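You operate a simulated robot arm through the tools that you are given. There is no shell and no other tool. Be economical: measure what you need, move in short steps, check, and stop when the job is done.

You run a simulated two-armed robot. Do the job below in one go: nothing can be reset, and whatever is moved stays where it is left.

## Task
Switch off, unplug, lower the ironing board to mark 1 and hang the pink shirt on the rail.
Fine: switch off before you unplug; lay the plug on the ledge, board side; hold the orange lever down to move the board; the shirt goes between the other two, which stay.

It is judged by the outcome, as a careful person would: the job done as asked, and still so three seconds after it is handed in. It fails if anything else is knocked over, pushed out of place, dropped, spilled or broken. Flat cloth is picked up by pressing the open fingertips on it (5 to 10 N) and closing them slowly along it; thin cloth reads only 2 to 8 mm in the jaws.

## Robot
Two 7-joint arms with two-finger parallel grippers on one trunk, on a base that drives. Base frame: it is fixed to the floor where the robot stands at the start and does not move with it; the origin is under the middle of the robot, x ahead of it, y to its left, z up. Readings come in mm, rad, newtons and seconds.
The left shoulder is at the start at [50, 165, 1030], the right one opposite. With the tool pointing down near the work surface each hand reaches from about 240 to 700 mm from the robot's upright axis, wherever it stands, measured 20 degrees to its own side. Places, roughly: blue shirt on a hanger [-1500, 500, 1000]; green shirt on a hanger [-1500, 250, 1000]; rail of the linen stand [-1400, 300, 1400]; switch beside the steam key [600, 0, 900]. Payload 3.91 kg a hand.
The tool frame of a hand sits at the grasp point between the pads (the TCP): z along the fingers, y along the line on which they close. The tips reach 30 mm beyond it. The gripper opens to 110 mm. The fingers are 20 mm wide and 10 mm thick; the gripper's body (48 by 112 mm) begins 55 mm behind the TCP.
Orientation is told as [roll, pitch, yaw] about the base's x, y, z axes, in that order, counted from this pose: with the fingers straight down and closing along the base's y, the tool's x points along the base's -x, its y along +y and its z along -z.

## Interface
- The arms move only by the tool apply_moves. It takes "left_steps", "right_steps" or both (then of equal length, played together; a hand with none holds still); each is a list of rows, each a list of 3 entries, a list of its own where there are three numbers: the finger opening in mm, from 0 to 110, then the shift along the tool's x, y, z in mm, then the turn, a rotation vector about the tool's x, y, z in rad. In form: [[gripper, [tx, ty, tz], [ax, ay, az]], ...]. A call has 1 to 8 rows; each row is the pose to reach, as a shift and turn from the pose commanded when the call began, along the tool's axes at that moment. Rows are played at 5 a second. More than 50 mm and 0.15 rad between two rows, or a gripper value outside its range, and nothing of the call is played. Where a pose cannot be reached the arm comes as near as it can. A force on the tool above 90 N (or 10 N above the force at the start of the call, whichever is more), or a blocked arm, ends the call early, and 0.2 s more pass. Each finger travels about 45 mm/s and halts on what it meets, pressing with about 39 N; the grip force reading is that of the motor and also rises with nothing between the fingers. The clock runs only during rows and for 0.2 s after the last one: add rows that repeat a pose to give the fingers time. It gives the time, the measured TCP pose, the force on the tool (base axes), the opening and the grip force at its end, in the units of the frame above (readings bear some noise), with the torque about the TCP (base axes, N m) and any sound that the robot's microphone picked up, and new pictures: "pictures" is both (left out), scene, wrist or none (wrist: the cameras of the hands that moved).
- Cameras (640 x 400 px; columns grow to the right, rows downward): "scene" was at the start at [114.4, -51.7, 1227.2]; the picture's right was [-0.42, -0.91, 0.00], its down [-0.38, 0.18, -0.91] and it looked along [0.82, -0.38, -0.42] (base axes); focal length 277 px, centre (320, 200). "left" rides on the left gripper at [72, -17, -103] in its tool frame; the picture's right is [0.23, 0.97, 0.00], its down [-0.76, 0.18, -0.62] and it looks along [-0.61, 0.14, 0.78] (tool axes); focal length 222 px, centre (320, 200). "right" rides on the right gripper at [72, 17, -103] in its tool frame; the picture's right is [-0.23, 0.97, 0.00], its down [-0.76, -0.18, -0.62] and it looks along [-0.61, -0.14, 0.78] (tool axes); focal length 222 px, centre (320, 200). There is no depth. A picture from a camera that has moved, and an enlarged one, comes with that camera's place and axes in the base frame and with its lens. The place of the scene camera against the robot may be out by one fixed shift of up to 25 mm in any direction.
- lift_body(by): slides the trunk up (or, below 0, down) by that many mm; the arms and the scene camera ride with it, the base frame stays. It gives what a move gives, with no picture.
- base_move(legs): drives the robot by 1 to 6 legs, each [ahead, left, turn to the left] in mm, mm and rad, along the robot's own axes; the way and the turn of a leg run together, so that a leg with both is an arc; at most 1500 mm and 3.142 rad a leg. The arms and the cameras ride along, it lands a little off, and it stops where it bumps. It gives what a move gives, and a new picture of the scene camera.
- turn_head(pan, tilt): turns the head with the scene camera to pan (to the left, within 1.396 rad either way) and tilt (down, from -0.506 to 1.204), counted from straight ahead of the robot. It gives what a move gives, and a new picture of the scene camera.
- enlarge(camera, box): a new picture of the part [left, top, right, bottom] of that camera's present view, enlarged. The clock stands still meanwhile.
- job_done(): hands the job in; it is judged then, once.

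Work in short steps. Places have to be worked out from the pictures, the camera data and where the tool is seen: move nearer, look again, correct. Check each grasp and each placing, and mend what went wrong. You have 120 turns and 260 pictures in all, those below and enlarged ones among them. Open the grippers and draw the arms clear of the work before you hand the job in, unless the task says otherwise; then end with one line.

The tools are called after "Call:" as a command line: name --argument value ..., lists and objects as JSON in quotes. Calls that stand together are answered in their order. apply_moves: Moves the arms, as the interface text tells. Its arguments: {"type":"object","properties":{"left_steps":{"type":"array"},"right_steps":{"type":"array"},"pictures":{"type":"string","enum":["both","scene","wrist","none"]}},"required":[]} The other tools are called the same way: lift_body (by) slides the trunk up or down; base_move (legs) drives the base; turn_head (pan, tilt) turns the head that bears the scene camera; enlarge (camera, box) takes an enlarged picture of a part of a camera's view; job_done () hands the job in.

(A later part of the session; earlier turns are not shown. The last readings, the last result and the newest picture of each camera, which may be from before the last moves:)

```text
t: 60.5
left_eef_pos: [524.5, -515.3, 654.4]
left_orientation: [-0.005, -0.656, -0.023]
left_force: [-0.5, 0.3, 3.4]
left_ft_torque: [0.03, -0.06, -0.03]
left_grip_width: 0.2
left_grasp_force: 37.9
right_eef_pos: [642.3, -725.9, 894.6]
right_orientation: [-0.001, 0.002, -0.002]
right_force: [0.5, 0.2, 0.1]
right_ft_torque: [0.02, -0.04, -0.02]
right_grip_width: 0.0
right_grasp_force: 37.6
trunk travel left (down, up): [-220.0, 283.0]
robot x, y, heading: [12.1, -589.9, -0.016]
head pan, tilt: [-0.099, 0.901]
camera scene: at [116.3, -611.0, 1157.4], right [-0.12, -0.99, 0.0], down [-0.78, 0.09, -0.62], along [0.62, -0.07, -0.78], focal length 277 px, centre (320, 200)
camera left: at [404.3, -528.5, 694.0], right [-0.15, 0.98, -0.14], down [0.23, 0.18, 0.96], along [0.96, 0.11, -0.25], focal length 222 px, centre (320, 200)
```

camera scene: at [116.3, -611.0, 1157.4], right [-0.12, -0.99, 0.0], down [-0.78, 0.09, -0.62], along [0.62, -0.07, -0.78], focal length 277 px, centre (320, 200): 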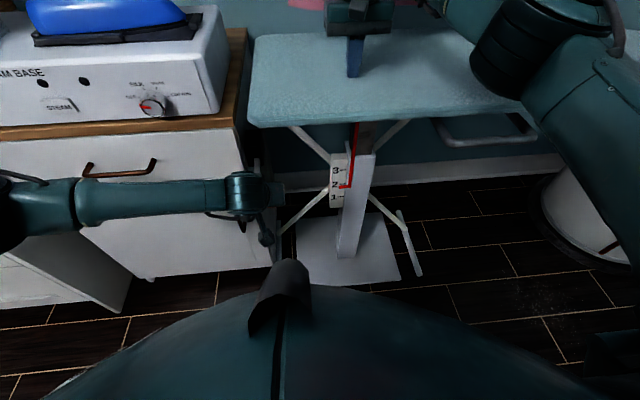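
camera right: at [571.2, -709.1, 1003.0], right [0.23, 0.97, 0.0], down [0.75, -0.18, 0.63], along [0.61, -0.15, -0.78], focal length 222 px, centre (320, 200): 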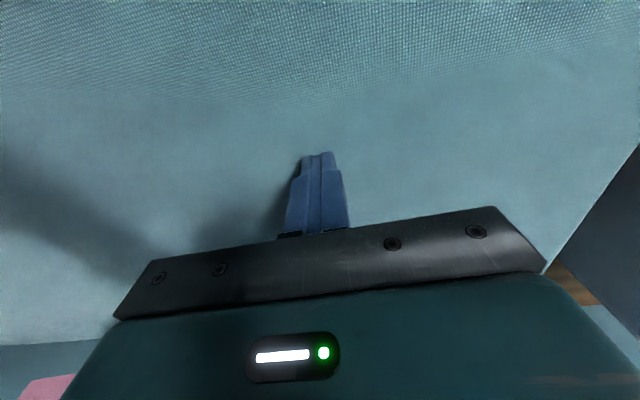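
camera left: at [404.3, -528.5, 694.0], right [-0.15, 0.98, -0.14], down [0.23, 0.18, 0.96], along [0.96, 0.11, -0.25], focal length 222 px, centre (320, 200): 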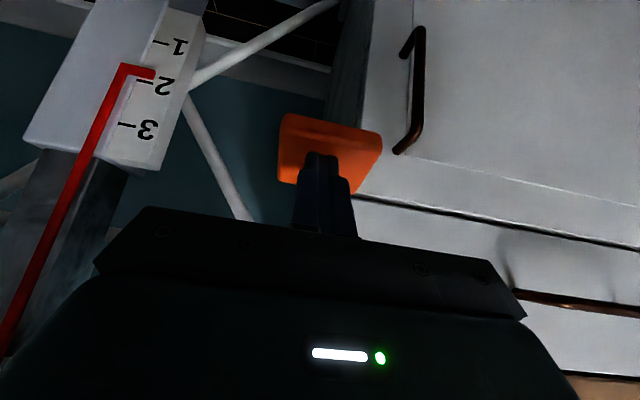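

The lock has released: the board sank a few mm and the right-hand load fell to zero. I check the pointer, then hold still a moment to see whether it sinks by itself.

Call:
enlarge --camera "scene" --box '[300, 130, 400, 230]'

Call:
apply_moves --left_steps '[[0, [0, 0, 0], [0, 0, 0]]]' --right_steps '[[0, [0, 0, 6], [0, 0, 0]]]' --pictures "none"

Call:
enlarge --camera "scene" --box '[300, 130, 400, 230]'

```text
4.00 times, centred on (350, 180) of scene
camera zoom: at [116.3, -611.0, 1157.4], right [-0.12, -0.99, 0.0], down [-0.78, 0.09, -0.62], along [0.62, -0.07, -0.78], focal length 1108 px, centre (200, 280)
```

zoom: 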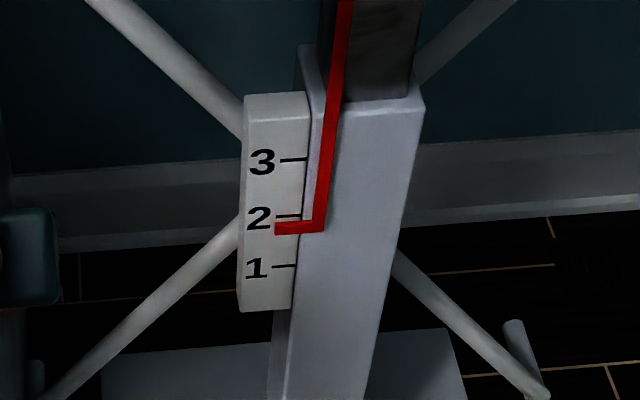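

```text
t: 60.9
left_eef_pos: [524.2, -514.6, 656.6]
left_orientation: [-0.006, -0.658, -0.024]
left_force: [-0.7, -0.7, 4.0]
left_ft_torque: [-0.01, 0.01, 0.04]
left_grip_width: 0.0
left_grasp_force: 37.0
right_eef_pos: [642.7, -726.4, 890.7]
right_orientation: [-0.002, -0.002, -0.006]
right_force: [0.1, 0.8, 6.1]
right_ft_torque: [0.02, 0.05, 0.05]
right_grip_width: 0.0
right_grasp_force: 37.5
trunk travel left (down, up): [-220.0, 283.0]
robot x, y, heading: [13.0, -588.1, -0.016]
head pan, tilt: [-0.099, 0.901]
```

```text
4.00 times, centred on (350, 180) of scene
camera zoom: at [116.1, -610.9, 1157.9], right [-0.12, -0.99, 0.0], down [-0.78, 0.09, -0.62], along [0.62, -0.07, -0.78], focal length 1108 px, centre (200, 280)
```

zoom: 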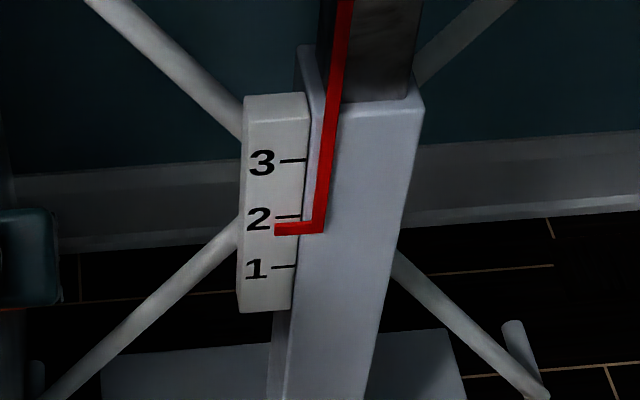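

Friction holds the board; it moves only when pushed. Mark 1 is roughly 30 mm further; I push down 20 mm and check.

Call:
apply_moves --left_steps '[[0, [0, 0, 0], [0, 0, 0]], [0, [0, 0, 0], [0, 0, 0]], [0, [0, 0, 0], [0, 0, 0]], [0, [0, 0, 0], [0, 0, 0]]]' --right_steps '[[0, [0, 0, 6], [0, 0, 0]], [0, [0, 0, 12], [0, 0, 0]], [0, [0, 0, 18], [0, 0, 0]], [0, [0, 0, 20], [0, 0, 0]]]' --pictures "none"

Call:
enlarge --camera "scene" --box '[300, 130, 400, 230]'

```text
t: 61.9
left_eef_pos: [523.0, -516.2, 656.9]
left_orientation: [-0.005, -0.659, -0.025]
left_force: [-1.7, -0.4, 4.5]
left_ft_torque: [0.0, 0.02, 0.0]
left_grip_width: 0.1
left_grasp_force: 37.9
right_eef_pos: [644.0, -726.8, 870.2]
right_orientation: [-0.002, -0.002, -0.006]
right_force: [-0.8, 4.7, 8.4]
right_ft_torque: [0.18, 0.14, -0.05]
right_grip_width: 0.0
right_grasp_force: 37.6
trunk travel left (down, up): [-220.0, 283.0]
robot x, y, heading: [11.6, -589.8, -0.02]
head pan, tilt: [-0.099, 0.901]
```

```text
4.00 times, centred on (350, 180) of scene
camera zoom: at [115.9, -610.7, 1157.9], right [-0.12, -0.99, 0.0], down [-0.78, 0.09, -0.62], along [0.62, -0.07, -0.78], focal length 1108 px, centre (200, 280)
```

zoom: 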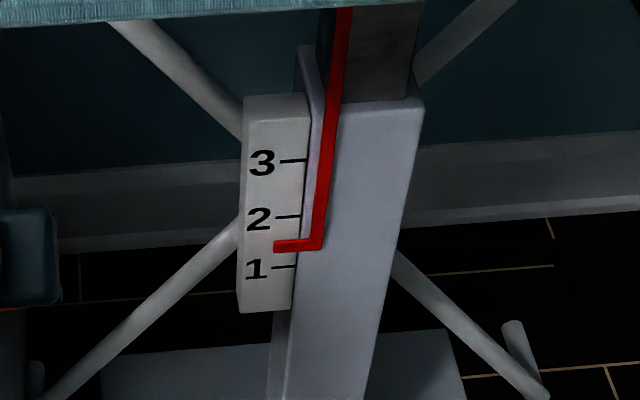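

Pointer now between 2 and 1; about 20 mm to go. I press 17 mm more, then check closely.

Call:
apply_moves --left_steps '[[0, [0, 0, 0], [0, 0, 0]], [0, [0, 0, 0], [0, 0, 0]], [0, [0, 0, 0], [0, 0, 0]], [0, [0, 0, 0], [0, 0, 0]]]' --right_steps '[[0, [0, 0, 6], [0, 0, 0]], [0, [0, 0, 12], [0, 0, 0]], [0, [0, 0, 17], [0, 0, 0]], [0, [0, 0, 17], [0, 0, 0]]]' --pictures "none"

Call:
enlarge --camera "scene" --box '[330, 160, 380, 210]'

Call:
enlarge --camera "left" --box '[60, 0, 260, 150]'

```text
t: 62.9
left_eef_pos: [523.6, -515.6, 656.1]
left_orientation: [-0.004, -0.659, -0.024]
left_force: [-2.5, 0.8, 3.2]
left_ft_torque: [0.0, 0.05, 0.03]
left_grip_width: 0.0
left_grasp_force: 37.4
right_eef_pos: [643.5, -728.8, 853.3]
right_orientation: [-0.002, -0.002, -0.005]
right_force: [1.3, 4.8, 3.6]
right_ft_torque: [0.16, 0.0, -0.03]
right_grip_width: 0.0
right_grasp_force: 37.7
trunk travel left (down, up): [-220.0, 283.0]
robot x, y, heading: [12.7, -589.4, -0.018]
head pan, tilt: [-0.099, 0.901]
```

```text
8.00 times, centred on (355, 185) of scene
camera zoom: at [116.2, -610.7, 1157.8], right [-0.12, -0.99, 0.0], down [-0.78, 0.09, -0.62], along [0.62, -0.07, -0.78], focal length 2217 px, centre (40, 320)
```

zoom: 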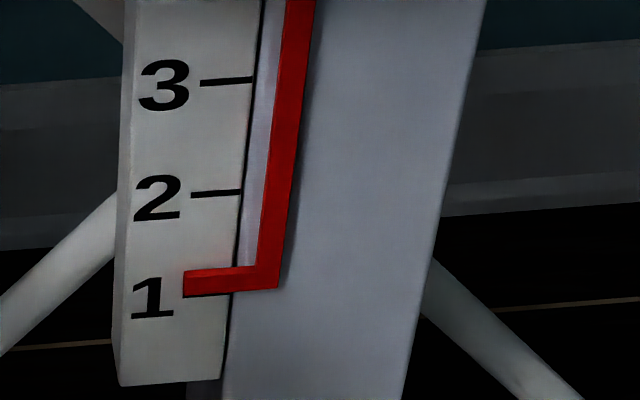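

```text
2.67 times, centred on (160, 75) of left
camera zoom: at [404.6, -528.2, 694.6], right [-0.15, 0.98, -0.14], down [0.23, 0.18, 0.96], along [0.96, 0.11, -0.25], focal length 592 px, centre (747, 533)
```

zoom: 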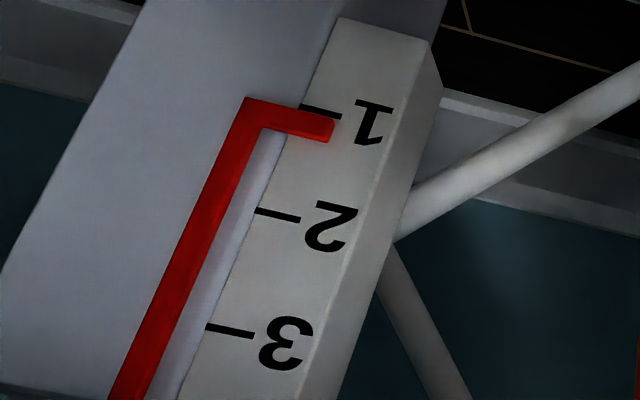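

The pointer still sits about 5–6 mm above mark 1 in both views. I press 4 mm more and compare.

Call:
apply_moves --left_steps '[[0, [0, 0, 0], [0, 0, 0]], [0, [0, 0, 0], [0, 0, 0]]]' --right_steps '[[0, [0, 0, 4], [0, 0, 0]], [0, [0, 0, 4], [0, 0, 0]]]' --pictures "none"

Call:
enlarge --camera "scene" --box '[330, 160, 380, 210]'

Call:
enlarge --camera "left" --box '[60, 0, 260, 150]'

```text
t: 63.5
left_eef_pos: [525.8, -514.9, 655.7]
left_orientation: [-0.004, -0.659, -0.024]
left_force: [-2.0, 0.9, 2.4]
left_ft_torque: [0.01, 0.06, 0.04]
left_grip_width: 0.1
left_grasp_force: 37.9
right_eef_pos: [643.8, -729.0, 849.4]
right_orientation: [-0.003, -0.005, -0.007]
right_force: [3.4, 1.6, 5.6]
right_ft_torque: [0.07, -0.03, -0.03]
right_grip_width: 0.1
right_grasp_force: 37.4
trunk travel left (down, up): [-220.0, 283.0]
robot x, y, heading: [12.4, -589.3, -0.02]
head pan, tilt: [-0.099, 0.901]
```

```text
8.00 times, centred on (355, 185) of scene
camera zoom: at [116.3, -610.9, 1157.8], right [-0.12, -0.99, 0.0], down [-0.78, 0.09, -0.62], along [0.62, -0.07, -0.78], focal length 2217 px, centre (40, 320)
```

zoom: 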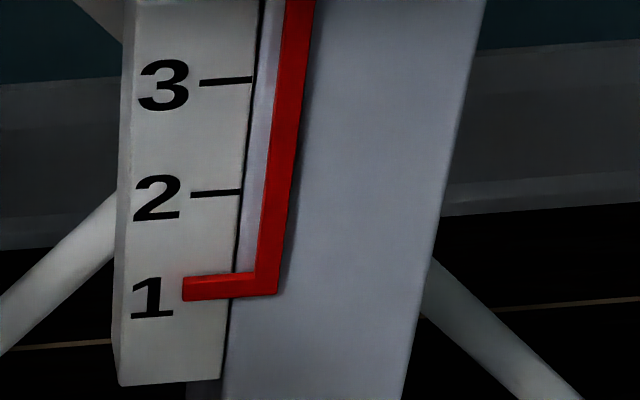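

```text
2.67 times, centred on (160, 75) of left
camera zoom: at [404.7, -528.3, 694.5], right [-0.15, 0.98, -0.14], down [0.23, 0.18, 0.96], along [0.96, 0.12, -0.25], focal length 592 px, centre (747, 533)
```

zoom: 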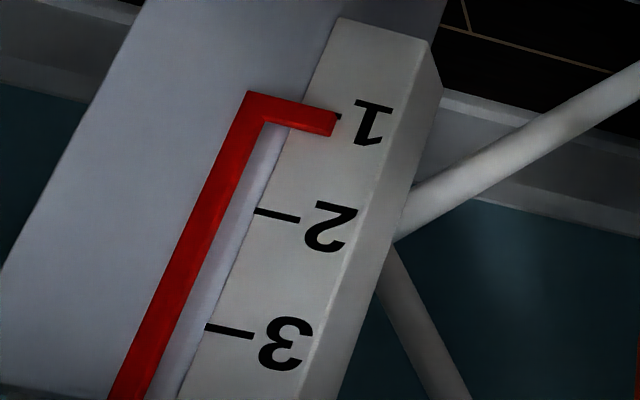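

Comparing with the starting picture, the pointer's edge lay a bit lower relative to "2" than it now does to "1"; the mark pitch works out near 60 mm. I press 6 mm more and re-check.

Call:
apply_moves --left_steps '[[0, [0, 0, 0], [0, 0, 0]], [0, [0, 0, 0], [0, 0, 0]], [0, [0, 0, 0], [0, 0, 0]]]' --right_steps '[[0, [0, 0, 3], [0, 0, 0]], [0, [0, 0, 6], [0, 0, 0]], [0, [0, 0, 6], [0, 0, 0]]]' --pictures "none"

Call:
enlarge --camera "scene" --box '[330, 160, 380, 210]'

Call:
enlarge --camera "left" --box '[60, 0, 260, 150]'

```text
t: 64.3
left_eef_pos: [525.6, -514.7, 657.1]
left_orientation: [-0.006, -0.659, -0.025]
left_force: [-1.0, 1.6, 3.4]
left_ft_torque: [0.02, 0.01, -0.03]
left_grip_width: 0.0
left_grasp_force: 37.5
right_eef_pos: [644.0, -728.0, 843.6]
right_orientation: [-0.004, -0.002, -0.006]
right_force: [-0.7, -2.3, 6.3]
right_ft_torque: [-0.02, 0.08, -0.02]
right_grip_width: 0.0
right_grasp_force: 38.3
trunk travel left (down, up): [-220.0, 283.0]
robot x, y, heading: [13.1, -587.5, -0.019]
head pan, tilt: [-0.099, 0.901]
```

```text
8.00 times, centred on (355, 185) of scene
camera zoom: at [116.0, -611.1, 1157.8], right [-0.12, -0.99, 0.0], down [-0.78, 0.09, -0.62], along [0.62, -0.07, -0.78], focal length 2217 px, centre (40, 320)
```

zoom: 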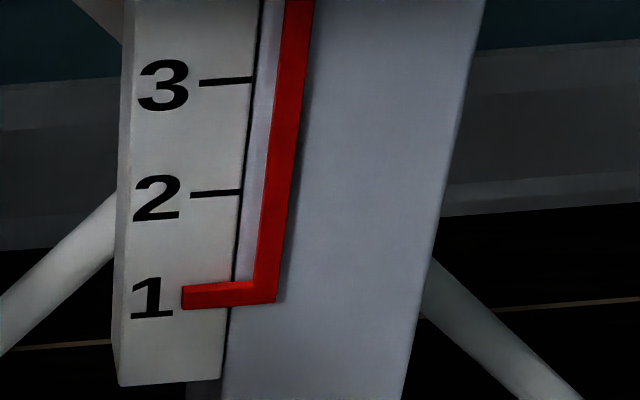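

```text
2.67 times, centred on (160, 75) of left
camera zoom: at [404.6, -528.4, 694.8], right [-0.15, 0.98, -0.14], down [0.23, 0.18, 0.96], along [0.96, 0.12, -0.25], focal length 592 px, centre (747, 533)
```

zoom: 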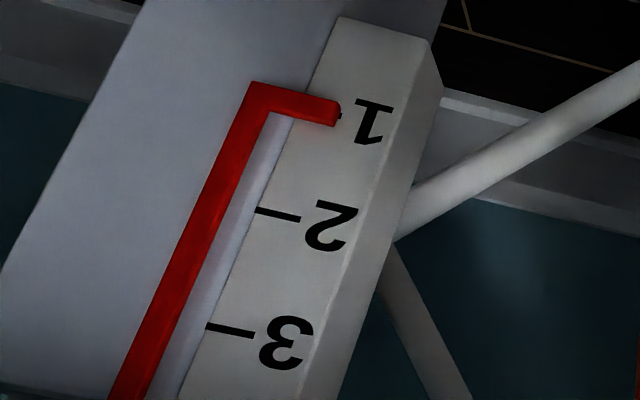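

Pointer bottom edge relative to the numeral is now about 3 mm short of how it sat at "2" (56.6 of ~60 mm travelled). I press 3 mm more and check.

Call:
apply_moves --left_steps '[[0, [0, 0, 0], [0, 0, 0]], [0, [0, 0, 0], [0, 0, 0]]]' --right_steps '[[0, [0, 0, 3], [0, 0, 0]], [0, [0, 0, 3], [0, 0, 0]]]' --pictures "none"

Call:
enlarge --camera "scene" --box '[330, 160, 380, 210]'

```text
t: 64.9
left_eef_pos: [524.4, -514.4, 655.9]
left_orientation: [-0.004, -0.658, -0.024]
left_force: [-0.5, 2.0, 4.1]
left_ft_torque: [0.01, 0.01, 0.06]
left_grip_width: 0.0
left_grasp_force: 37.9
right_eef_pos: [643.1, -728.0, 840.4]
right_orientation: [-0.001, -0.002, -0.006]
right_force: [0.7, -1.7, 4.7]
right_ft_torque: [-0.05, 0.0, 0.0]
right_grip_width: 0.0
right_grasp_force: 37.2
trunk travel left (down, up): [-220.0, 283.0]
robot x, y, heading: [12.5, -587.4, -0.019]
head pan, tilt: [-0.099, 0.901]
```

```text
8.00 times, centred on (355, 185) of scene
camera zoom: at [116.2, -611.1, 1157.8], right [-0.12, -0.99, 0.0], down [-0.78, 0.09, -0.62], along [0.62, -0.07, -0.78], focal length 2217 px, centre (40, 320)
```

zoom: 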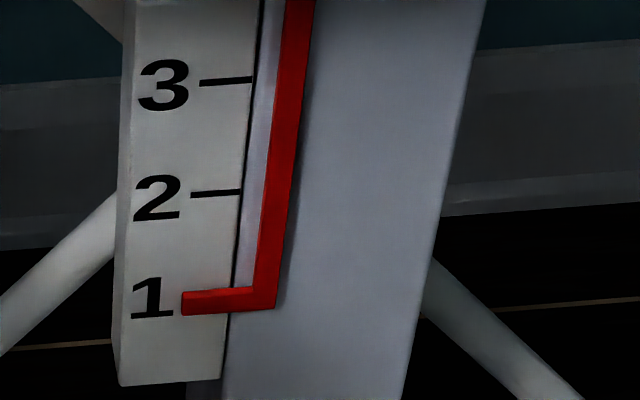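

That matches the starting relation at "2" exactly. I let the lever up while the right hand stays still, then lift the right hand.

Call:
apply_moves --left_steps '[[0, [-6, 0, -8], [0, 0, 0]], [0, [-12, 0, -16], [0, 0, 0]], [0, [-19, 0, -24], [0, 0, 0]], [0, [-28, 0, -36], [0, 0, 0]], [0, [-25, 0, -60], [0, 0, 0]], [0, [-20, 0, -90], [0, 0, 0]]]' --right_steps '[[0, [0, 0, 0], [0, 0, 0]], [0, [0, 0, 0], [0, 0, 0]], [0, [0, 0, 0], [0, 0, 0]], [0, [0, 0, 0], [0, 0, 0]], [0, [0, 0, -15], [0, 0, 0]], [0, [0, 0, -50], [0, 0, 0]]]' --pictures "scene"

Call:
enlarge --camera "scene" --box '[330, 160, 380, 210]'

```text
t: 66.3
left_eef_pos: [486.3, -513.5, 738.8]
left_orientation: [-0.005, -0.655, -0.024]
left_force: [0.1, 0.1, -0.1]
left_ft_torque: [0.02, -0.02, 0.0]
left_grip_width: 0.0
left_grasp_force: 37.7
right_eef_pos: [643.4, -728.5, 890.5]
right_orientation: [-0.002, -0.001, -0.006]
right_force: [-0.1, -0.4, -0.3]
right_ft_torque: [0.0, 0.01, -0.02]
right_grip_width: 0.0
right_grasp_force: 37.8
trunk travel left (down, up): [-220.0, 283.0]
robot x, y, heading: [10.4, -586.4, -0.018]
head pan, tilt: [-0.099, 0.901]
camera scene: at [116.8, -611.0, 1157.7], right [-0.12, -0.99, 0.0], down [-0.78, 0.09, -0.62], along [0.62, -0.07, -0.78], focal length 277 px, centre (320, 200)
```

scene: 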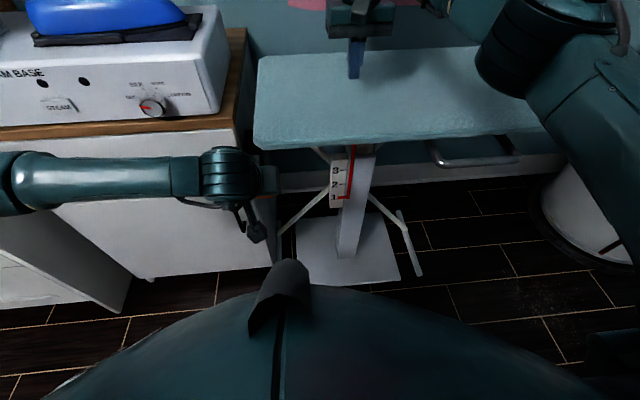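

```text
8.00 times, centred on (355, 185) of scene
camera zoom: at [116.8, -611.0, 1157.7], right [-0.12, -0.99, 0.0], down [-0.78, 0.09, -0.62], along [0.62, -0.07, -0.78], focal length 2217 px, centre (40, 320)
```

zoom: 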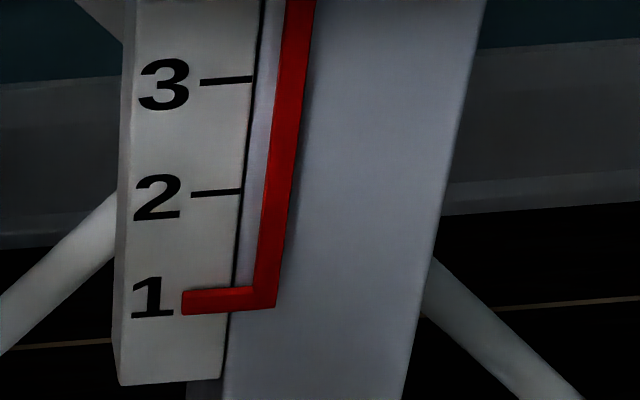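

Board locked at mark 1. Now I draw the left hand back and raise the trunk to study the shirt's hanger.

Call:
apply_moves --left_steps '[[0, [15, 3, -45], [0, 0.1, 0]], [0, [30, 6, -90], [0, 0.2, 0]], [0, [40, 9, -135], [0, 0.3, 0]], [0, [40, 12, -180], [0, 0.42, 0]], [0, [30, 15, -220], [0, 0.54, 0]], [0, [20, 18, -250], [0, 0.655, 0]]]' --right_steps '[[0, [30, -10, -25], [0, 0, 0]], [0, [60, -20, -50], [0, 0, 0]], [0, [90, -30, -75], [0, 0, 0]], [0, [120, -40, -100], [0, 0, 0]], [0, [150, -50, -110], [0, 0, 0]], [0, [180, -60, -110], [0, 0, 0]]]' --pictures "none"

Call:
lift_body --by 250

Call:
turn_head --pan -0.1 --tilt 0.05

```text
t: 67.7
left_eef_pos: [317.6, -490.7, 926.8]
left_orientation: [-0.003, -0.001, -0.028]
left_force: [-0.1, 0.1, 0.4]
left_ft_torque: [-0.03, -0.02, -0.02]
left_grip_width: 0.1
left_grasp_force: 37.7
right_eef_pos: [463.6, -788.1, 999.3]
right_orientation: [-0.001, -0.001, -0.006]
right_force: [0.3, 0.3, -0.3]
right_ft_torque: [-0.02, 0.01, -0.02]
right_grip_width: 0.0
right_grasp_force: 37.5
trunk travel left (down, up): [-220.0, 283.0]
robot x, y, heading: [10.8, -593.1, -0.022]
head pan, tilt: [-0.099, 0.901]
```

```text
t: 70.3
left_eef_pos: [316.5, -490.3, 1174.9]
left_orientation: [-0.003, -0.001, -0.024]
left_force: [0.2, -0.2, -0.5]
left_ft_torque: [0.01, -0.02, 0.01]
left_grip_width: 0.0
left_grasp_force: 37.5
right_eef_pos: [464.4, -787.7, 1248.7]
right_orientation: [-0.001, -0.001, -0.005]
right_force: [-0.2, 0.6, -1.1]
right_ft_torque: [-0.04, -0.02, -0.02]
right_grip_width: 0.0
right_grasp_force: 37.7
trunk travel left (down, up): [-470.0, 33.0]
robot x, y, heading: [10.9, -588.6, -0.016]
head pan, tilt: [-0.099, 0.901]
```

```text
t: 71.5
left_eef_pos: [316.4, -490.7, 1175.9]
left_orientation: [-0.003, -0.002, -0.027]
left_force: [0.7, -0.5, 0.2]
left_ft_torque: [0.02, -0.02, -0.02]
left_grip_width: 0.1
left_grasp_force: 37.7
right_eef_pos: [463.7, -787.3, 1248.7]
right_orientation: [-0.002, -0.001, -0.007]
right_force: [-0.4, -0.7, -0.1]
right_ft_torque: [0.01, 0.0, -0.01]
right_grip_width: 0.0
right_grasp_force: 37.9
trunk travel left (down, up): [-470.0, 33.0]
robot x, y, heading: [9.5, -589.9, -0.022]
head pan, tilt: [-0.099, 0.051]
camera scene: at [132.6, -613.0, 1483.0], right [-0.12, -0.99, 0.0], down [-0.05, 0.01, -1.0], along [0.99, -0.12, -0.05], focal length 277 px, centre (320, 200)
```

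scene: 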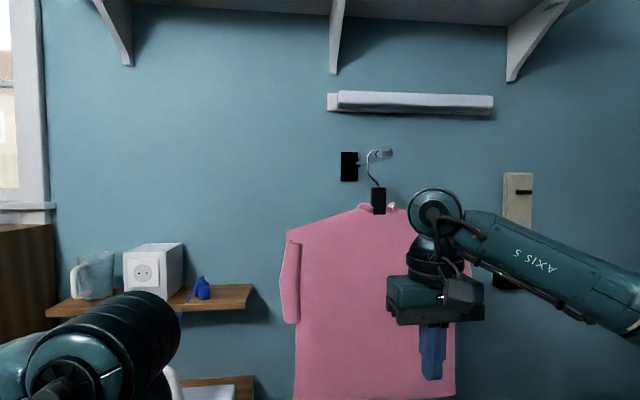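

The hanger's hook hangs on a rod coming out from the wall, with a black grip block at the neck. I zoom in on it.

Call:
enlarge --camera "scene" --box '[320, 130, 440, 220]'

Call:
turn_head --pan -0.1 --tilt 0.3

```text
4.44 times, centred on (380, 175) of scene
camera zoom: at [132.6, -613.0, 1483.0], right [-0.12, -0.99, 0.0], down [-0.05, 0.01, -1.0], along [0.99, -0.12, -0.05], focal length 1232 px, centre (53, 311)
```

zoom: 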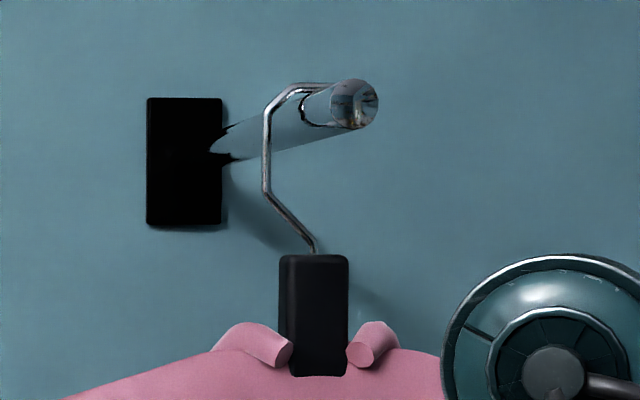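

```text
t: 72.3
left_eef_pos: [316.8, -490.4, 1176.4]
left_orientation: [-0.005, 0.0, -0.027]
left_force: [0.1, -0.3, -0.1]
left_ft_torque: [0.0, 0.0, -0.05]
left_grip_width: 0.0
left_grasp_force: 37.3
right_eef_pos: [464.6, -788.5, 1250.2]
right_orientation: [-0.002, -0.002, -0.005]
right_force: [-0.1, -0.5, 0.3]
right_ft_torque: [-0.01, -0.02, 0.02]
right_grip_width: 0.0
right_grasp_force: 37.9
trunk travel left (down, up): [-470.0, 33.0]
robot x, y, heading: [10.8, -590.2, -0.019]
head pan, tilt: [-0.099, 0.3]
camera scene: at [134.7, -613.2, 1460.0], right [-0.12, -0.99, 0.0], down [-0.29, 0.03, -0.96], along [0.95, -0.11, -0.3], focal length 277 px, centre (320, 200)
```

scene: 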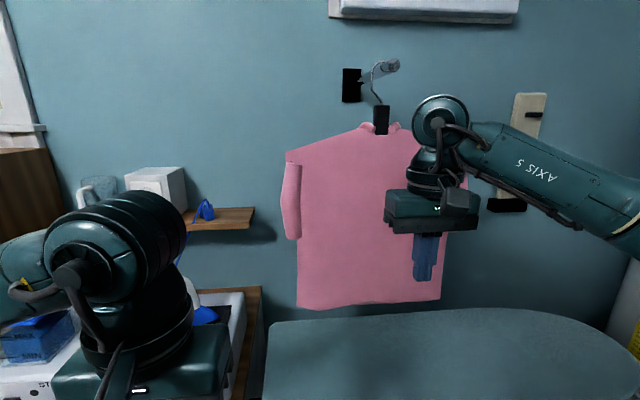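

The black block (≈ [800, -835, 1447]) is the thing to grip; the hook hangs over a rod running along x, opening to the right. The left hand should grip the block across its thickness, coming from the left along the shirt's plane. I turn the robot 45° right and sidestep to about [220, -400].

Call:
base_move --legs '[[0, 0, -0.765], [14, 281, 0]]'

Call:
turn_head --pan 0.1 --tilt 0.0

```text
t: 76.3
left_eef_pos: [512.1, -545.7, 1175.1]
left_orientation: [-0.004, -0.003, -0.806]
left_force: [-0.1, 0.5, 0.4]
left_ft_torque: [0.0, 0.01, 0.0]
left_grip_width: 0.1
left_grasp_force: 37.3
right_eef_pos: [407.4, -862.2, 1248.3]
right_orientation: [-0.003, -0.002, -0.786]
right_force: [0.2, 0.1, 0.5]
right_ft_torque: [0.0, 0.02, 0.01]
right_grip_width: 0.0
right_grasp_force: 37.1
trunk travel left (down, up): [-470.0, 33.0]
robot x, y, heading: [224.7, -401.8, -0.799]
head pan, tilt: [-0.099, 0.3]
camera scene: at [305.7, -508.4, 1460.0], right [-0.78, -0.62, 0.0], down [-0.18, 0.23, -0.96], along [0.59, -0.75, -0.3], focal length 277 px, centre (320, 200)
```

scene: 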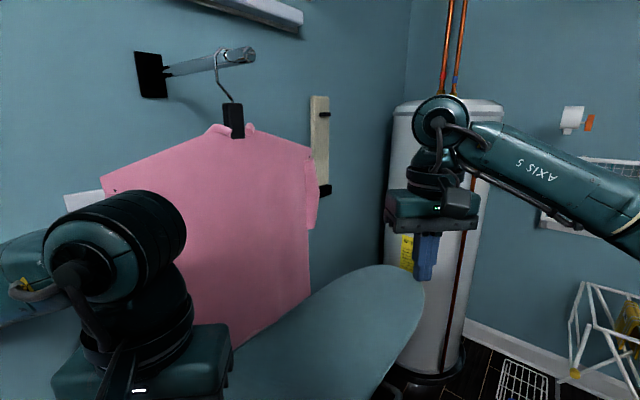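

```text
t: 77.1
left_eef_pos: [511.5, -547.7, 1175.3]
left_orientation: [-0.003, -0.002, -0.806]
left_force: [0.2, -0.5, 1.2]
left_ft_torque: [-0.05, -0.02, 0.02]
left_grip_width: 0.0
left_grasp_force: 37.7
right_eef_pos: [408.1, -862.6, 1248.8]
right_orientation: [-0.001, -0.002, -0.784]
right_force: [0.6, 0.4, -0.9]
right_ft_torque: [0.01, -0.01, 0.0]
right_grip_width: 0.0
right_grasp_force: 38.0
trunk travel left (down, up): [-470.0, 33.0]
robot x, y, heading: [227.4, -402.7, -0.8]
head pan, tilt: [0.099, 0.0]
camera scene: at [315.9, -493.9, 1487.6], right [-0.64, -0.76, 0.0], down [0.0, 0.0, -1.0], along [0.76, -0.64, 0.0], focal length 277 px, centre (320, 200)
```

scene: 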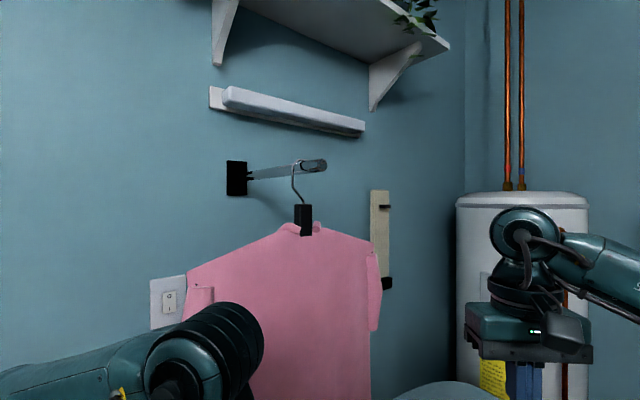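

Two views agree: block at about [770, -831, 1447]. I zoom on hook and block from this side.

Call:
enlarge --camera "scene" --box '[240, 140, 360, 250]'

```text
3.64 times, centred on (300, 195) of scene
camera zoom: at [315.9, -493.9, 1487.6], right [-0.64, -0.76, 0.0], down [0.0, 0.0, -1.0], along [0.76, -0.64, 0.0], focal length 1008 px, centre (393, 218)
```

zoom: 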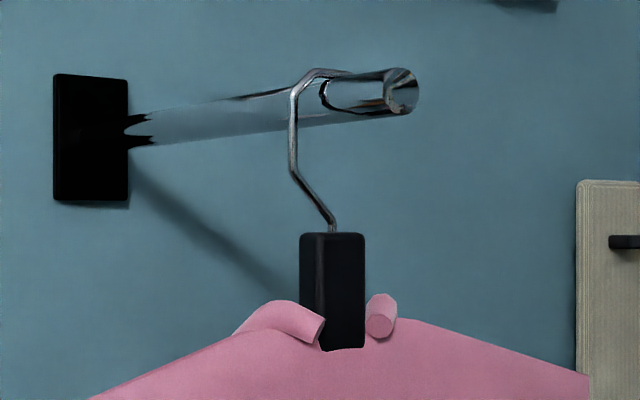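

Block measures roughly 35 wide (y), 17 thick (x), 65 tall (z 1414–1479), with the collar around its lower half. I raise the left hand towards it first, opening the fingers to 60 mm.

Call:
apply_moves --left_steps '[[20, [-15, 0, -47], [0, 0, 0]], [40, [-35, 5, -92], [0, 0, 0]], [60, [-58, 10, -135], [0, 0, 0]], [60, [-84, 15, -175], [0, 0, 0]], [60, [-112, 20, -214], [0, 0, 0]], [60, [-142, 26, -250], [0, 0, 0]], [60, [-172, 33, -280], [0, 0, 0]], [60, [-200, 40, -300], [0, 0, 0]]]' --pictures "none"

Call:
apply_moves --left_steps '[[60, [0, 0, 0], [0.044, -0.109, 0.076]], [60, [0, 0, 0], [0.088, -0.218, 0.152]], [60, [0, 0, 0], [0.132, -0.327, 0.228]], [60, [0, 0, 0], [0.176, -0.436, 0.304]], [60, [0, 0, 0], [0.22, -0.545, 0.38]], [60, [0, 0, 0], [0.264, -0.656, 0.456]], [60, [0, 0, 0], [0.31, -0.77, 0.535]], [60, [0, 0, 0], [0.355, -0.884, 0.614]]]' --pictures "both"

```text
t: 78.9
left_eef_pos: [669.7, -647.4, 1456.6]
left_orientation: [-0.009, -0.006, -0.809]
left_force: [0.8, 0.8, 0.4]
left_ft_torque: [-0.03, 0.08, 0.0]
left_grip_width: 60.1
left_grasp_force: 0.2
left hand out of reach, approached as far as the arm can: row 8
right_eef_pos: [410.8, -860.1, 1248.3]
right_orientation: [-0.006, 0.0, -0.785]
right_force: [0.1, 0.2, 0.0]
right_ft_torque: [-0.01, 0.02, 0.03]
right_grip_width: 0.0
right_grasp_force: 37.9
trunk travel left (down, up): [-470.0, 33.0]
robot x, y, heading: [226.5, -401.9, -0.796]
head pan, tilt: [0.099, 0.0]
```

```text
t: 80.7
left_eef_pos: [666.5, -648.3, 1453.1]
left_orientation: [-0.073, -0.94, -1.434]
left_force: [0.0, -0.7, 0.2]
left_ft_torque: [0.0, 0.0, -0.02]
left_grip_width: 60.2
left_grasp_force: 0.0
right_eef_pos: [407.6, -862.3, 1248.6]
right_orientation: [-0.001, -0.001, -0.786]
right_force: [-0.3, 0.1, -0.2]
right_ft_torque: [0.02, -0.02, -0.01]
right_grip_width: 0.0
right_grasp_force: 37.9
trunk travel left (down, up): [-470.0, 33.0]
robot x, y, heading: [222.0, -403.6, -0.801]
head pan, tilt: [0.099, 0.0]
camera scene: at [316.5, -493.5, 1487.7], right [-0.64, -0.77, 0.0], down [0.0, 0.0, -1.0], along [0.77, -0.64, 0.0], focal length 277 px, centre (320, 200)
camera left: at [639.4, -524.2, 1456.5], right [0.95, 0.21, -0.22], down [0.21, 0.07, 0.97], along [0.22, -0.98, 0.03], focal length 222 px, centre (320, 200)
```

scene: 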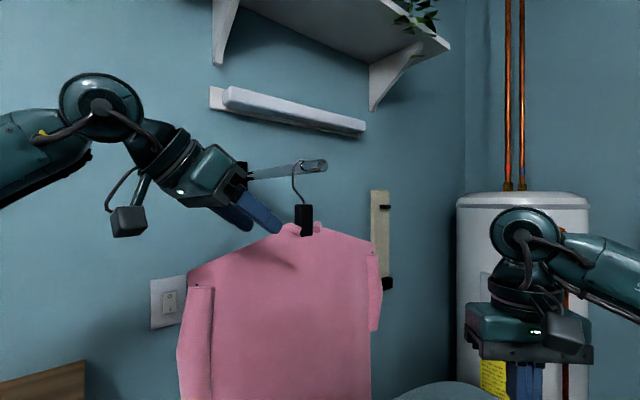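
left: 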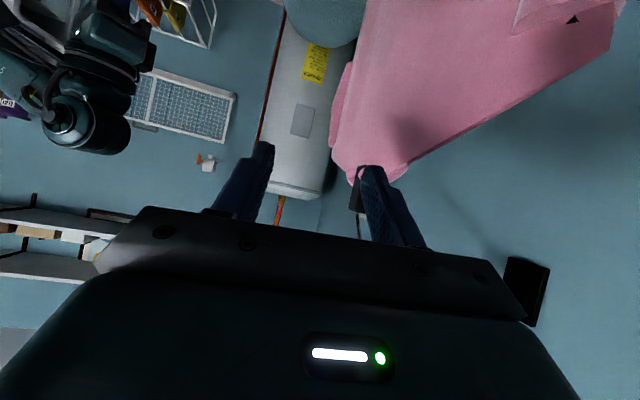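

The wrist camera also puts the block near [763, -831, 1447]. I raise the trunk its last 30 mm, finish the hand's turn and move to a pre-grasp point about 90 mm to the left of the block.

Call:
lift_body --by 30

Call:
apply_moves --left_steps '[[60, [-9, 25, 20], [0.015, -0.037, 0.026]], [60, [-18, 50, 40], [0.03, -0.075, 0.052]], [60, [-28, 76, 60], [0.046, -0.113, 0.078]], [60, [-37, 101, 80], [0.046, -0.113, 0.078]]]' --pictures "both"

```text
t: 81.5
left_eef_pos: [664.7, -651.2, 1482.6]
left_orientation: [-0.07, -0.939, -1.434]
left_force: [0.3, -0.1, -0.6]
left_ft_torque: [-0.01, -0.01, 0.0]
left_grip_width: 60.0
left_grasp_force: 0.1
right_eef_pos: [405.9, -862.1, 1278.0]
right_orientation: [0.0, -0.002, -0.786]
right_force: [-0.2, 0.7, 0.0]
right_ft_torque: [-0.01, -0.03, -0.01]
right_grip_width: 0.1
right_grasp_force: 37.8
trunk travel left (down, up): [-500.0, 3.0]
robot x, y, heading: [222.7, -403.0, -0.798]
head pan, tilt: [0.099, 0.0]
```

```text
t: 82.5
left_eef_pos: [711.4, -711.4, 1436.5]
left_orientation: [-0.008, -1.055, -1.561]
left_force: [-0.7, 0.4, 0.1]
left_ft_torque: [0.0, 0.02, 0.04]
left_grip_width: 60.2
left_grasp_force: 0.1
left hand out of reach, approached as far as the arm can: row 3, 4
right_eef_pos: [406.6, -861.9, 1278.1]
right_orientation: [-0.002, -0.003, -0.787]
right_force: [-0.6, -0.6, -0.4]
right_ft_torque: [-0.02, 0.01, 0.01]
right_grip_width: 0.0
right_grasp_force: 37.6
trunk travel left (down, up): [-500.0, 3.0]
robot x, y, heading: [225.5, -403.6, -0.797]
head pan, tilt: [0.099, 0.0]
camera scene: at [315.6, -493.6, 1517.7], right [-0.64, -0.77, 0.0], down [0.0, 0.0, -1.0], along [0.77, -0.64, 0.0], focal length 277 px, centre (320, 200)
camera left: at [694.7, -585.7, 1425.6], right [0.97, 0.11, -0.2], down [0.18, 0.17, 0.97], along [0.15, -0.98, 0.14], focal length 222 px, centre (320, 200)
```

scene: 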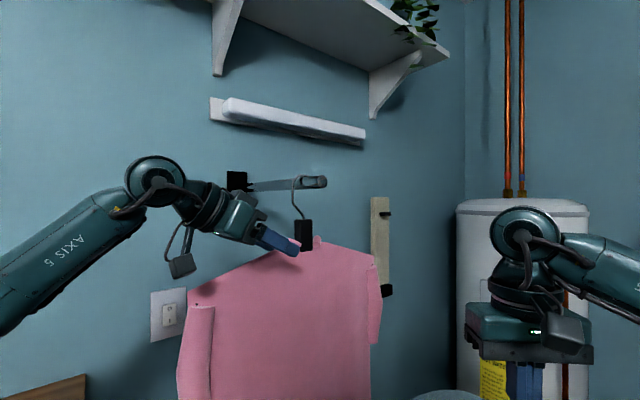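
left: 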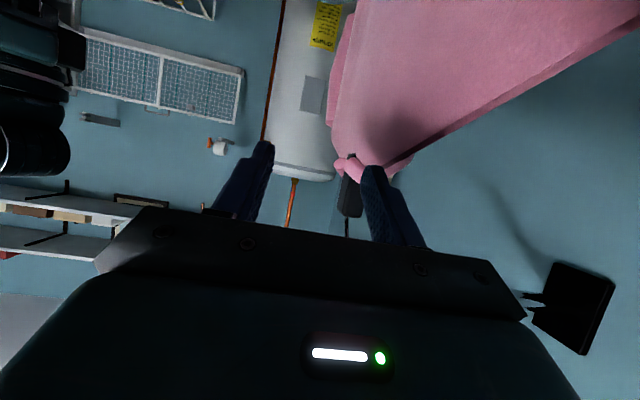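

The arm hits a limit ~60 mm short. A flatter hand keeps the wrist lower, so I try pitch −1.2 and edge up and right toward the block.

Call:
apply_moves --left_steps '[[60, [-12, 5, -2], [0, -0.05, 0]], [60, [-24, 10, -4], [0, -0.1, 0]], [60, [-38, 20, -6], [0, -0.15, 0]], [60, [-38, 29, -6], [0, -0.15, 0]], [60, [-38, 40, -6], [0, -0.15, 0]], [60, [-38, 52, -6], [0, -0.15, 0]]]' --pictures "wrist"

```text
t: 83.9
left_eef_pos: [718.9, -693.3, 1446.4]
left_orientation: [-0.084, -1.091, -1.489]
left_force: [-0.5, -1.1, 0.5]
left_ft_torque: [0.0, 0.04, -0.03]
left_grip_width: 60.0
left_grasp_force: 0.0
left hand out of reach, approached as far as the arm can: row 1, 2, 3, 4, 5, 6
right_eef_pos: [406.6, -862.7, 1278.9]
right_orientation: [-0.002, -0.002, -0.786]
right_force: [0.2, -0.1, 0.5]
right_ft_torque: [0.02, -0.01, -0.01]
right_grip_width: 0.1
right_grasp_force: 37.6
trunk travel left (down, up): [-500.0, 3.0]
robot x, y, heading: [223.1, -398.1, -0.799]
head pan, tilt: [0.099, 0.0]
camera left: at [700.5, -568.7, 1430.6], right [0.96, 0.11, -0.24], down [0.21, 0.2, 0.96], along [0.16, -0.97, 0.17], focal length 222 px, centre (320, 200)
```

left: 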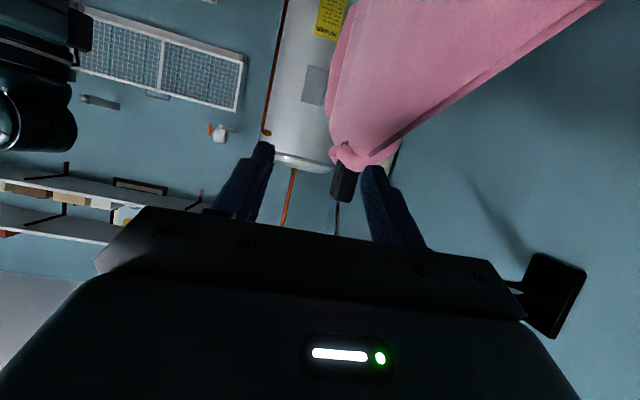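

Flatter is the wrong way; the limit calls for a steeper hand and a nearer shoulder. I retract the hand a little and turn the base further right (about −0.37) in place, which swings the left shoulder towards the shirt.

Call:
apply_moves --left_steps '[[60, [13, -28, -26], [0, 0.08, 0]], [60, [27, -58, -53], [0, 0.16, 0]], [60, [27, -75, -75], [0, 0.24, 0]]]' --pictures "none"

Call:
base_move --legs '[[0, 0, -0.37]]'

```text
t: 84.7
left_eef_pos: [643.8, -613.5, 1461.5]
left_orientation: [-0.058, -0.849, -1.52]
left_force: [-0.9, -0.2, 0.3]
left_ft_torque: [0.03, 0.03, -0.02]
left_grip_width: 60.0
left_grasp_force: 0.1
right_eef_pos: [406.8, -862.1, 1278.5]
right_orientation: [0.0, -0.002, -0.786]
right_force: [0.7, 0.0, -0.2]
right_ft_torque: [0.02, -0.02, 0.04]
right_grip_width: 0.0
right_grasp_force: 38.2
trunk travel left (down, up): [-500.0, 3.0]
robot x, y, heading: [225.2, -402.5, -0.801]
head pan, tilt: [0.099, 0.0]
```

```text
t: 86.2
left_eef_pos: [536.4, -753.3, 1462.2]
left_orientation: [-0.058, -0.849, -1.895]
left_force: [0.3, -0.6, 0.6]
left_ft_torque: [0.01, 0.01, 0.01]
left_grip_width: 59.8
left_grasp_force: 0.1
right_eef_pos: [224.8, -896.4, 1279.5]
right_orientation: [-0.002, -0.001, -1.161]
right_force: [-0.3, -0.8, 0.3]
right_ft_torque: [0.02, -0.01, -0.04]
right_grip_width: 0.2
right_grasp_force: 37.4
trunk travel left (down, up): [-500.0, 3.0]
robot x, y, heading: [224.0, -397.6, -1.177]
head pan, tilt: [0.099, 0.0]
camera scene: at [280.5, -521.1, 1517.7], right [-0.88, -0.48, 0.0], down [0.0, 0.0, -1.0], along [0.48, -0.88, 0.0], focal length 277 px, centre (320, 200)
```

scene: 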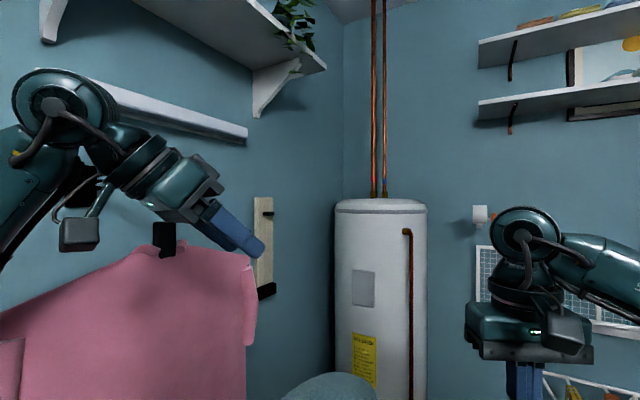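

Now I bring the hand around to the pre-grasp left of the block, turning it to point along −y.

Call:
apply_moves --left_steps '[[60, [4, 35, -21], [-0.04, 0, -0.036]], [60, [8, 70, -42], [-0.08, 0, -0.071]], [60, [12, 104, -63], [-0.122, 0, -0.107]], [60, [16, 139, -84], [-0.162, 0, -0.143]], [60, [20, 174, -105], [-0.203, 0, -0.178]], [60, [24, 208, -125], [-0.243, 0, -0.214]]]' --pictures "both"

```text
t: 87.6
left_eef_pos: [709.2, -725.7, 1501.0]
left_orientation: [-0.058, -0.843, -1.603]
left_force: [0.3, -0.9, -0.3]
left_ft_torque: [0.0, 0.0, 0.03]
left_grip_width: 60.3
left_grasp_force: 0.0
left hand out of reach, approached as far as the arm can: row 4, 5, 6
right_eef_pos: [224.0, -895.8, 1278.9]
right_orientation: [-0.003, -0.001, -1.163]
right_force: [0.1, -0.7, -0.4]
right_ft_torque: [-0.01, -0.04, 0.0]
right_grip_width: 0.0
right_grasp_force: 37.6
trunk travel left (down, up): [-500.0, 3.0]
robot x, y, heading: [224.3, -401.3, -1.175]
head pan, tilt: [0.099, 0.0]
camera scene: at [281.0, -520.6, 1517.7], right [-0.88, -0.48, 0.0], down [0.0, 0.0, -1.0], along [0.48, -0.88, 0.0], focal length 277 px, centre (320, 200)
camera left: at [702.6, -598.8, 1517.5], right [0.98, 0.08, -0.21], down [0.21, -0.06, 0.98], along [0.06, -1.0, -0.07], focal length 222 px, centre (320, 200)
```

scene: 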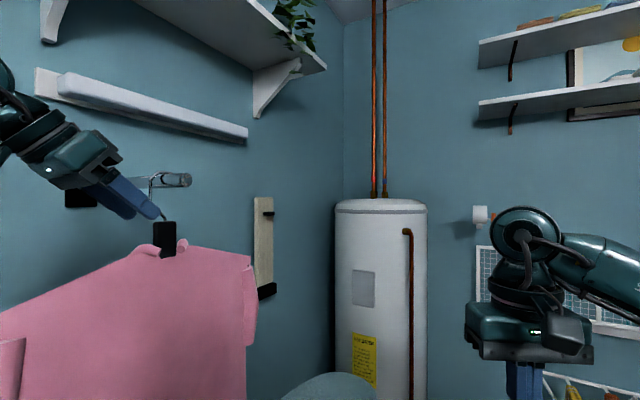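
left: 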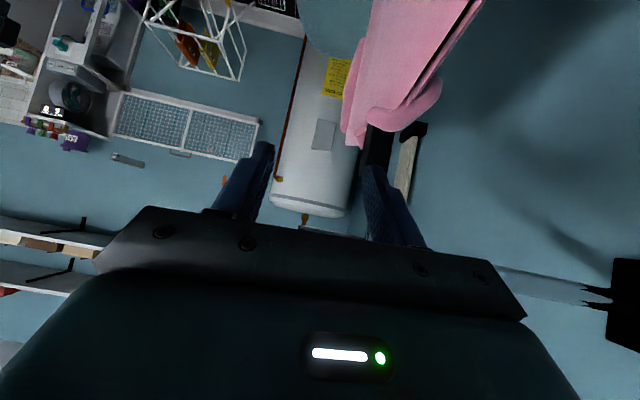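

Block is at [766, −831, 1440] but this hand posture is again limited. With the other arm, rolling the hand over (camera on top) gave much longer level reach, so I retract and roll the left hand the mirrored way.

Call:
apply_moves --left_steps '[[60, [30, -28, -15], [0, 0, 0]], [60, [60, -57, -29], [0, -0.07, 0]], [60, [90, -85, -44], [0, -0.14, 0]], [60, [119, -113, -58], [0, -0.2, 0]]]' --pictures "none"

Call:
apply_moves --left_steps '[[60, [0, 0, 0], [0.07, 0, -0.125]], [60, [0, 0, 0], [0.14, 0, -0.25]], [60, [0, 0, 0], [0.21, 0, -0.375]], [60, [0, 0, 0], [0.28, 0, -0.5]], [60, [0, 0, 0], [0.35, 0, -0.625]], [60, [0, 0, 0], [0.42, 0, -0.75]], [60, [0, 0, 0], [0.49, 0, -0.875]], [60, [0, 0, 0], [0.56, 0, -1.0]]]' --pictures "scene"

```text
t: 88.6
left_eef_pos: [597.1, -600.3, 1456.6]
left_orientation: [-0.072, -1.04, -1.551]
left_force: [0.2, 0.4, 0.3]
left_ft_torque: [0.0, -0.01, 0.0]
left_grip_width: 59.8
left_grasp_force: 0.1
right_eef_pos: [225.8, -896.2, 1278.8]
right_orientation: [-0.003, -0.001, -1.163]
right_force: [-0.2, 0.5, 0.1]
right_ft_torque: [0.0, 0.0, -0.02]
right_grip_width: 0.0
right_grasp_force: 37.6
trunk travel left (down, up): [-500.0, 3.0]
robot x, y, heading: [225.4, -405.3, -1.174]
head pan, tilt: [0.099, 0.0]
```

```text
t: 90.4
left_eef_pos: [602.6, -599.2, 1455.2]
left_orientation: [-1.354, -0.324, -0.595]
left_force: [-0.1, -0.6, 0.6]
left_ft_torque: [0.01, 0.0, -0.01]
left_grip_width: 59.9
left_grasp_force: 0.0
right_eef_pos: [226.2, -897.5, 1278.7]
right_orientation: [-0.003, -0.001, -1.162]
right_force: [0.2, -0.5, -0.9]
right_ft_torque: [0.01, 0.01, 0.0]
right_grip_width: 0.0
right_grasp_force: 37.8
trunk travel left (down, up): [-500.0, 3.0]
robot x, y, heading: [226.1, -403.5, -1.175]
head pan, tilt: [0.099, 0.0]
camera scene: at [280.9, -521.2, 1517.7], right [-0.88, -0.48, 0.0], down [0.0, 0.0, -1.0], along [0.48, -0.88, 0.0], focal length 277 px, centre (320, 200)
```

scene: 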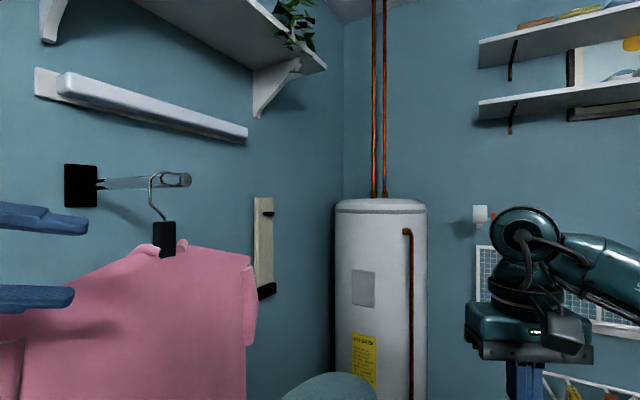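

It follows without limit. Continuing the roll over.

Call:
apply_moves --left_steps '[[60, [0, 0, 0], [0.07, 0, -0.125]], [60, [0, 0, 0], [0.14, 0, -0.25]], [60, [0, 0, 0], [0.21, 0, -0.375]], [60, [0, 0, 0], [0.28, 0, -0.5]], [60, [0, 0, 0], [0.35, 0, -0.625]], [60, [0, 0, 0], [0.42, 0, -0.75]], [60, [0, 0, 0], [0.49, 0, -0.875]], [60, [0, 0, 0], [0.56, 0, -1.0]]]' --pictures "none"

Call:
apply_moves --left_steps '[[60, [0, 0, 0], [0.07, 0, -0.125]], [60, [0, 0, 0], [0.14, 0, -0.25]], [60, [0, 0, 0], [0.21, 0, -0.375]], [60, [0, 0, 0], [0.28, 0, -0.5]], [60, [0, 0, 0], [0.35, 0, -0.625]], [60, [0, 0, 0], [0.417, 0, -0.745]]]' --pictures "both"

```text
t: 92.2
left_eef_pos: [603.1, -599.3, 1456.4]
left_orientation: [-1.987, 0.659, -0.691]
left_force: [-0.4, 0.2, 0.6]
left_ft_torque: [0.03, -0.01, -0.02]
left_grip_width: 60.2
left_grasp_force: 0.0
right_eef_pos: [224.5, -895.7, 1279.1]
right_orientation: [-0.003, -0.002, -1.161]
right_force: [-0.1, 0.3, -0.6]
right_ft_torque: [0.01, -0.02, -0.03]
right_grip_width: 0.1
right_grasp_force: 38.2
trunk travel left (down, up): [-500.0, 3.0]
robot x, y, heading: [228.4, -400.8, -1.176]
head pan, tilt: [0.099, 0.0]
```

```text
t: 93.6
left_eef_pos: [632.7, -614.7, 1476.1]
left_orientation: [3.052, 1.08, -1.696]
left_force: [0.2, -0.4, 0.3]
left_ft_torque: [0.0, 0.01, 0.02]
left_grip_width: 60.3
left_grasp_force: 0.0
left hand out of reach, approached as far as the arm can: row 3, 4, 5, 6
right_eef_pos: [225.3, -896.7, 1278.6]
right_orientation: [-0.003, -0.001, -1.163]
right_force: [0.0, 0.2, 0.4]
right_ft_torque: [-0.01, 0.02, -0.01]
right_grip_width: 0.0
right_grasp_force: 38.1
trunk travel left (down, up): [-500.0, 3.0]
robot x, y, heading: [225.9, -403.6, -1.179]
head pan, tilt: [0.099, 0.0]
camera scene: at [280.6, -521.3, 1517.7], right [-0.88, -0.48, 0.0], down [0.0, 0.0, -1.0], along [0.48, -0.88, 0.0], focal length 277 px, centre (320, 200)
camera left: at [656.9, -490.5, 1491.3], right [-0.96, 0.15, 0.24], down [-0.21, 0.2, -0.96], along [-0.19, -0.97, -0.16], focal length 222 px, centre (320, 200)
```

scene: 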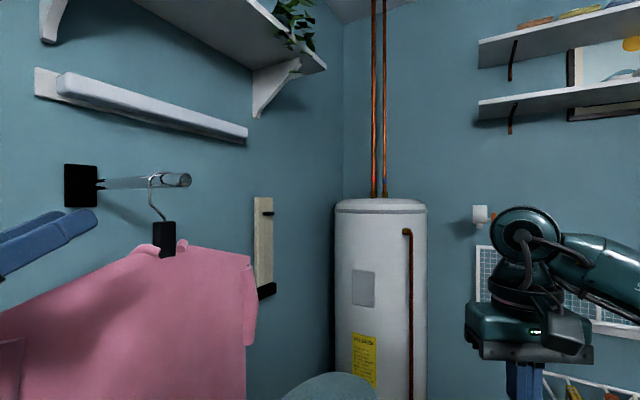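
left: 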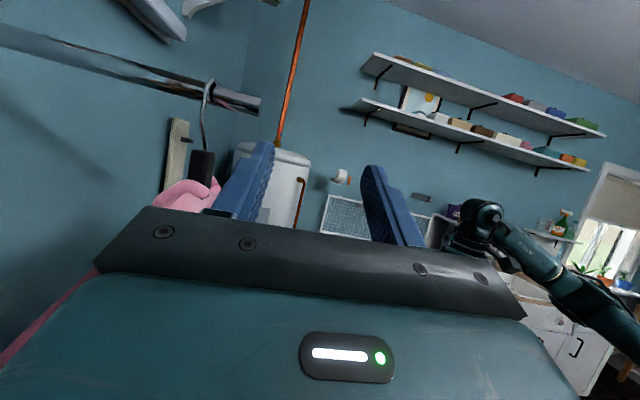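

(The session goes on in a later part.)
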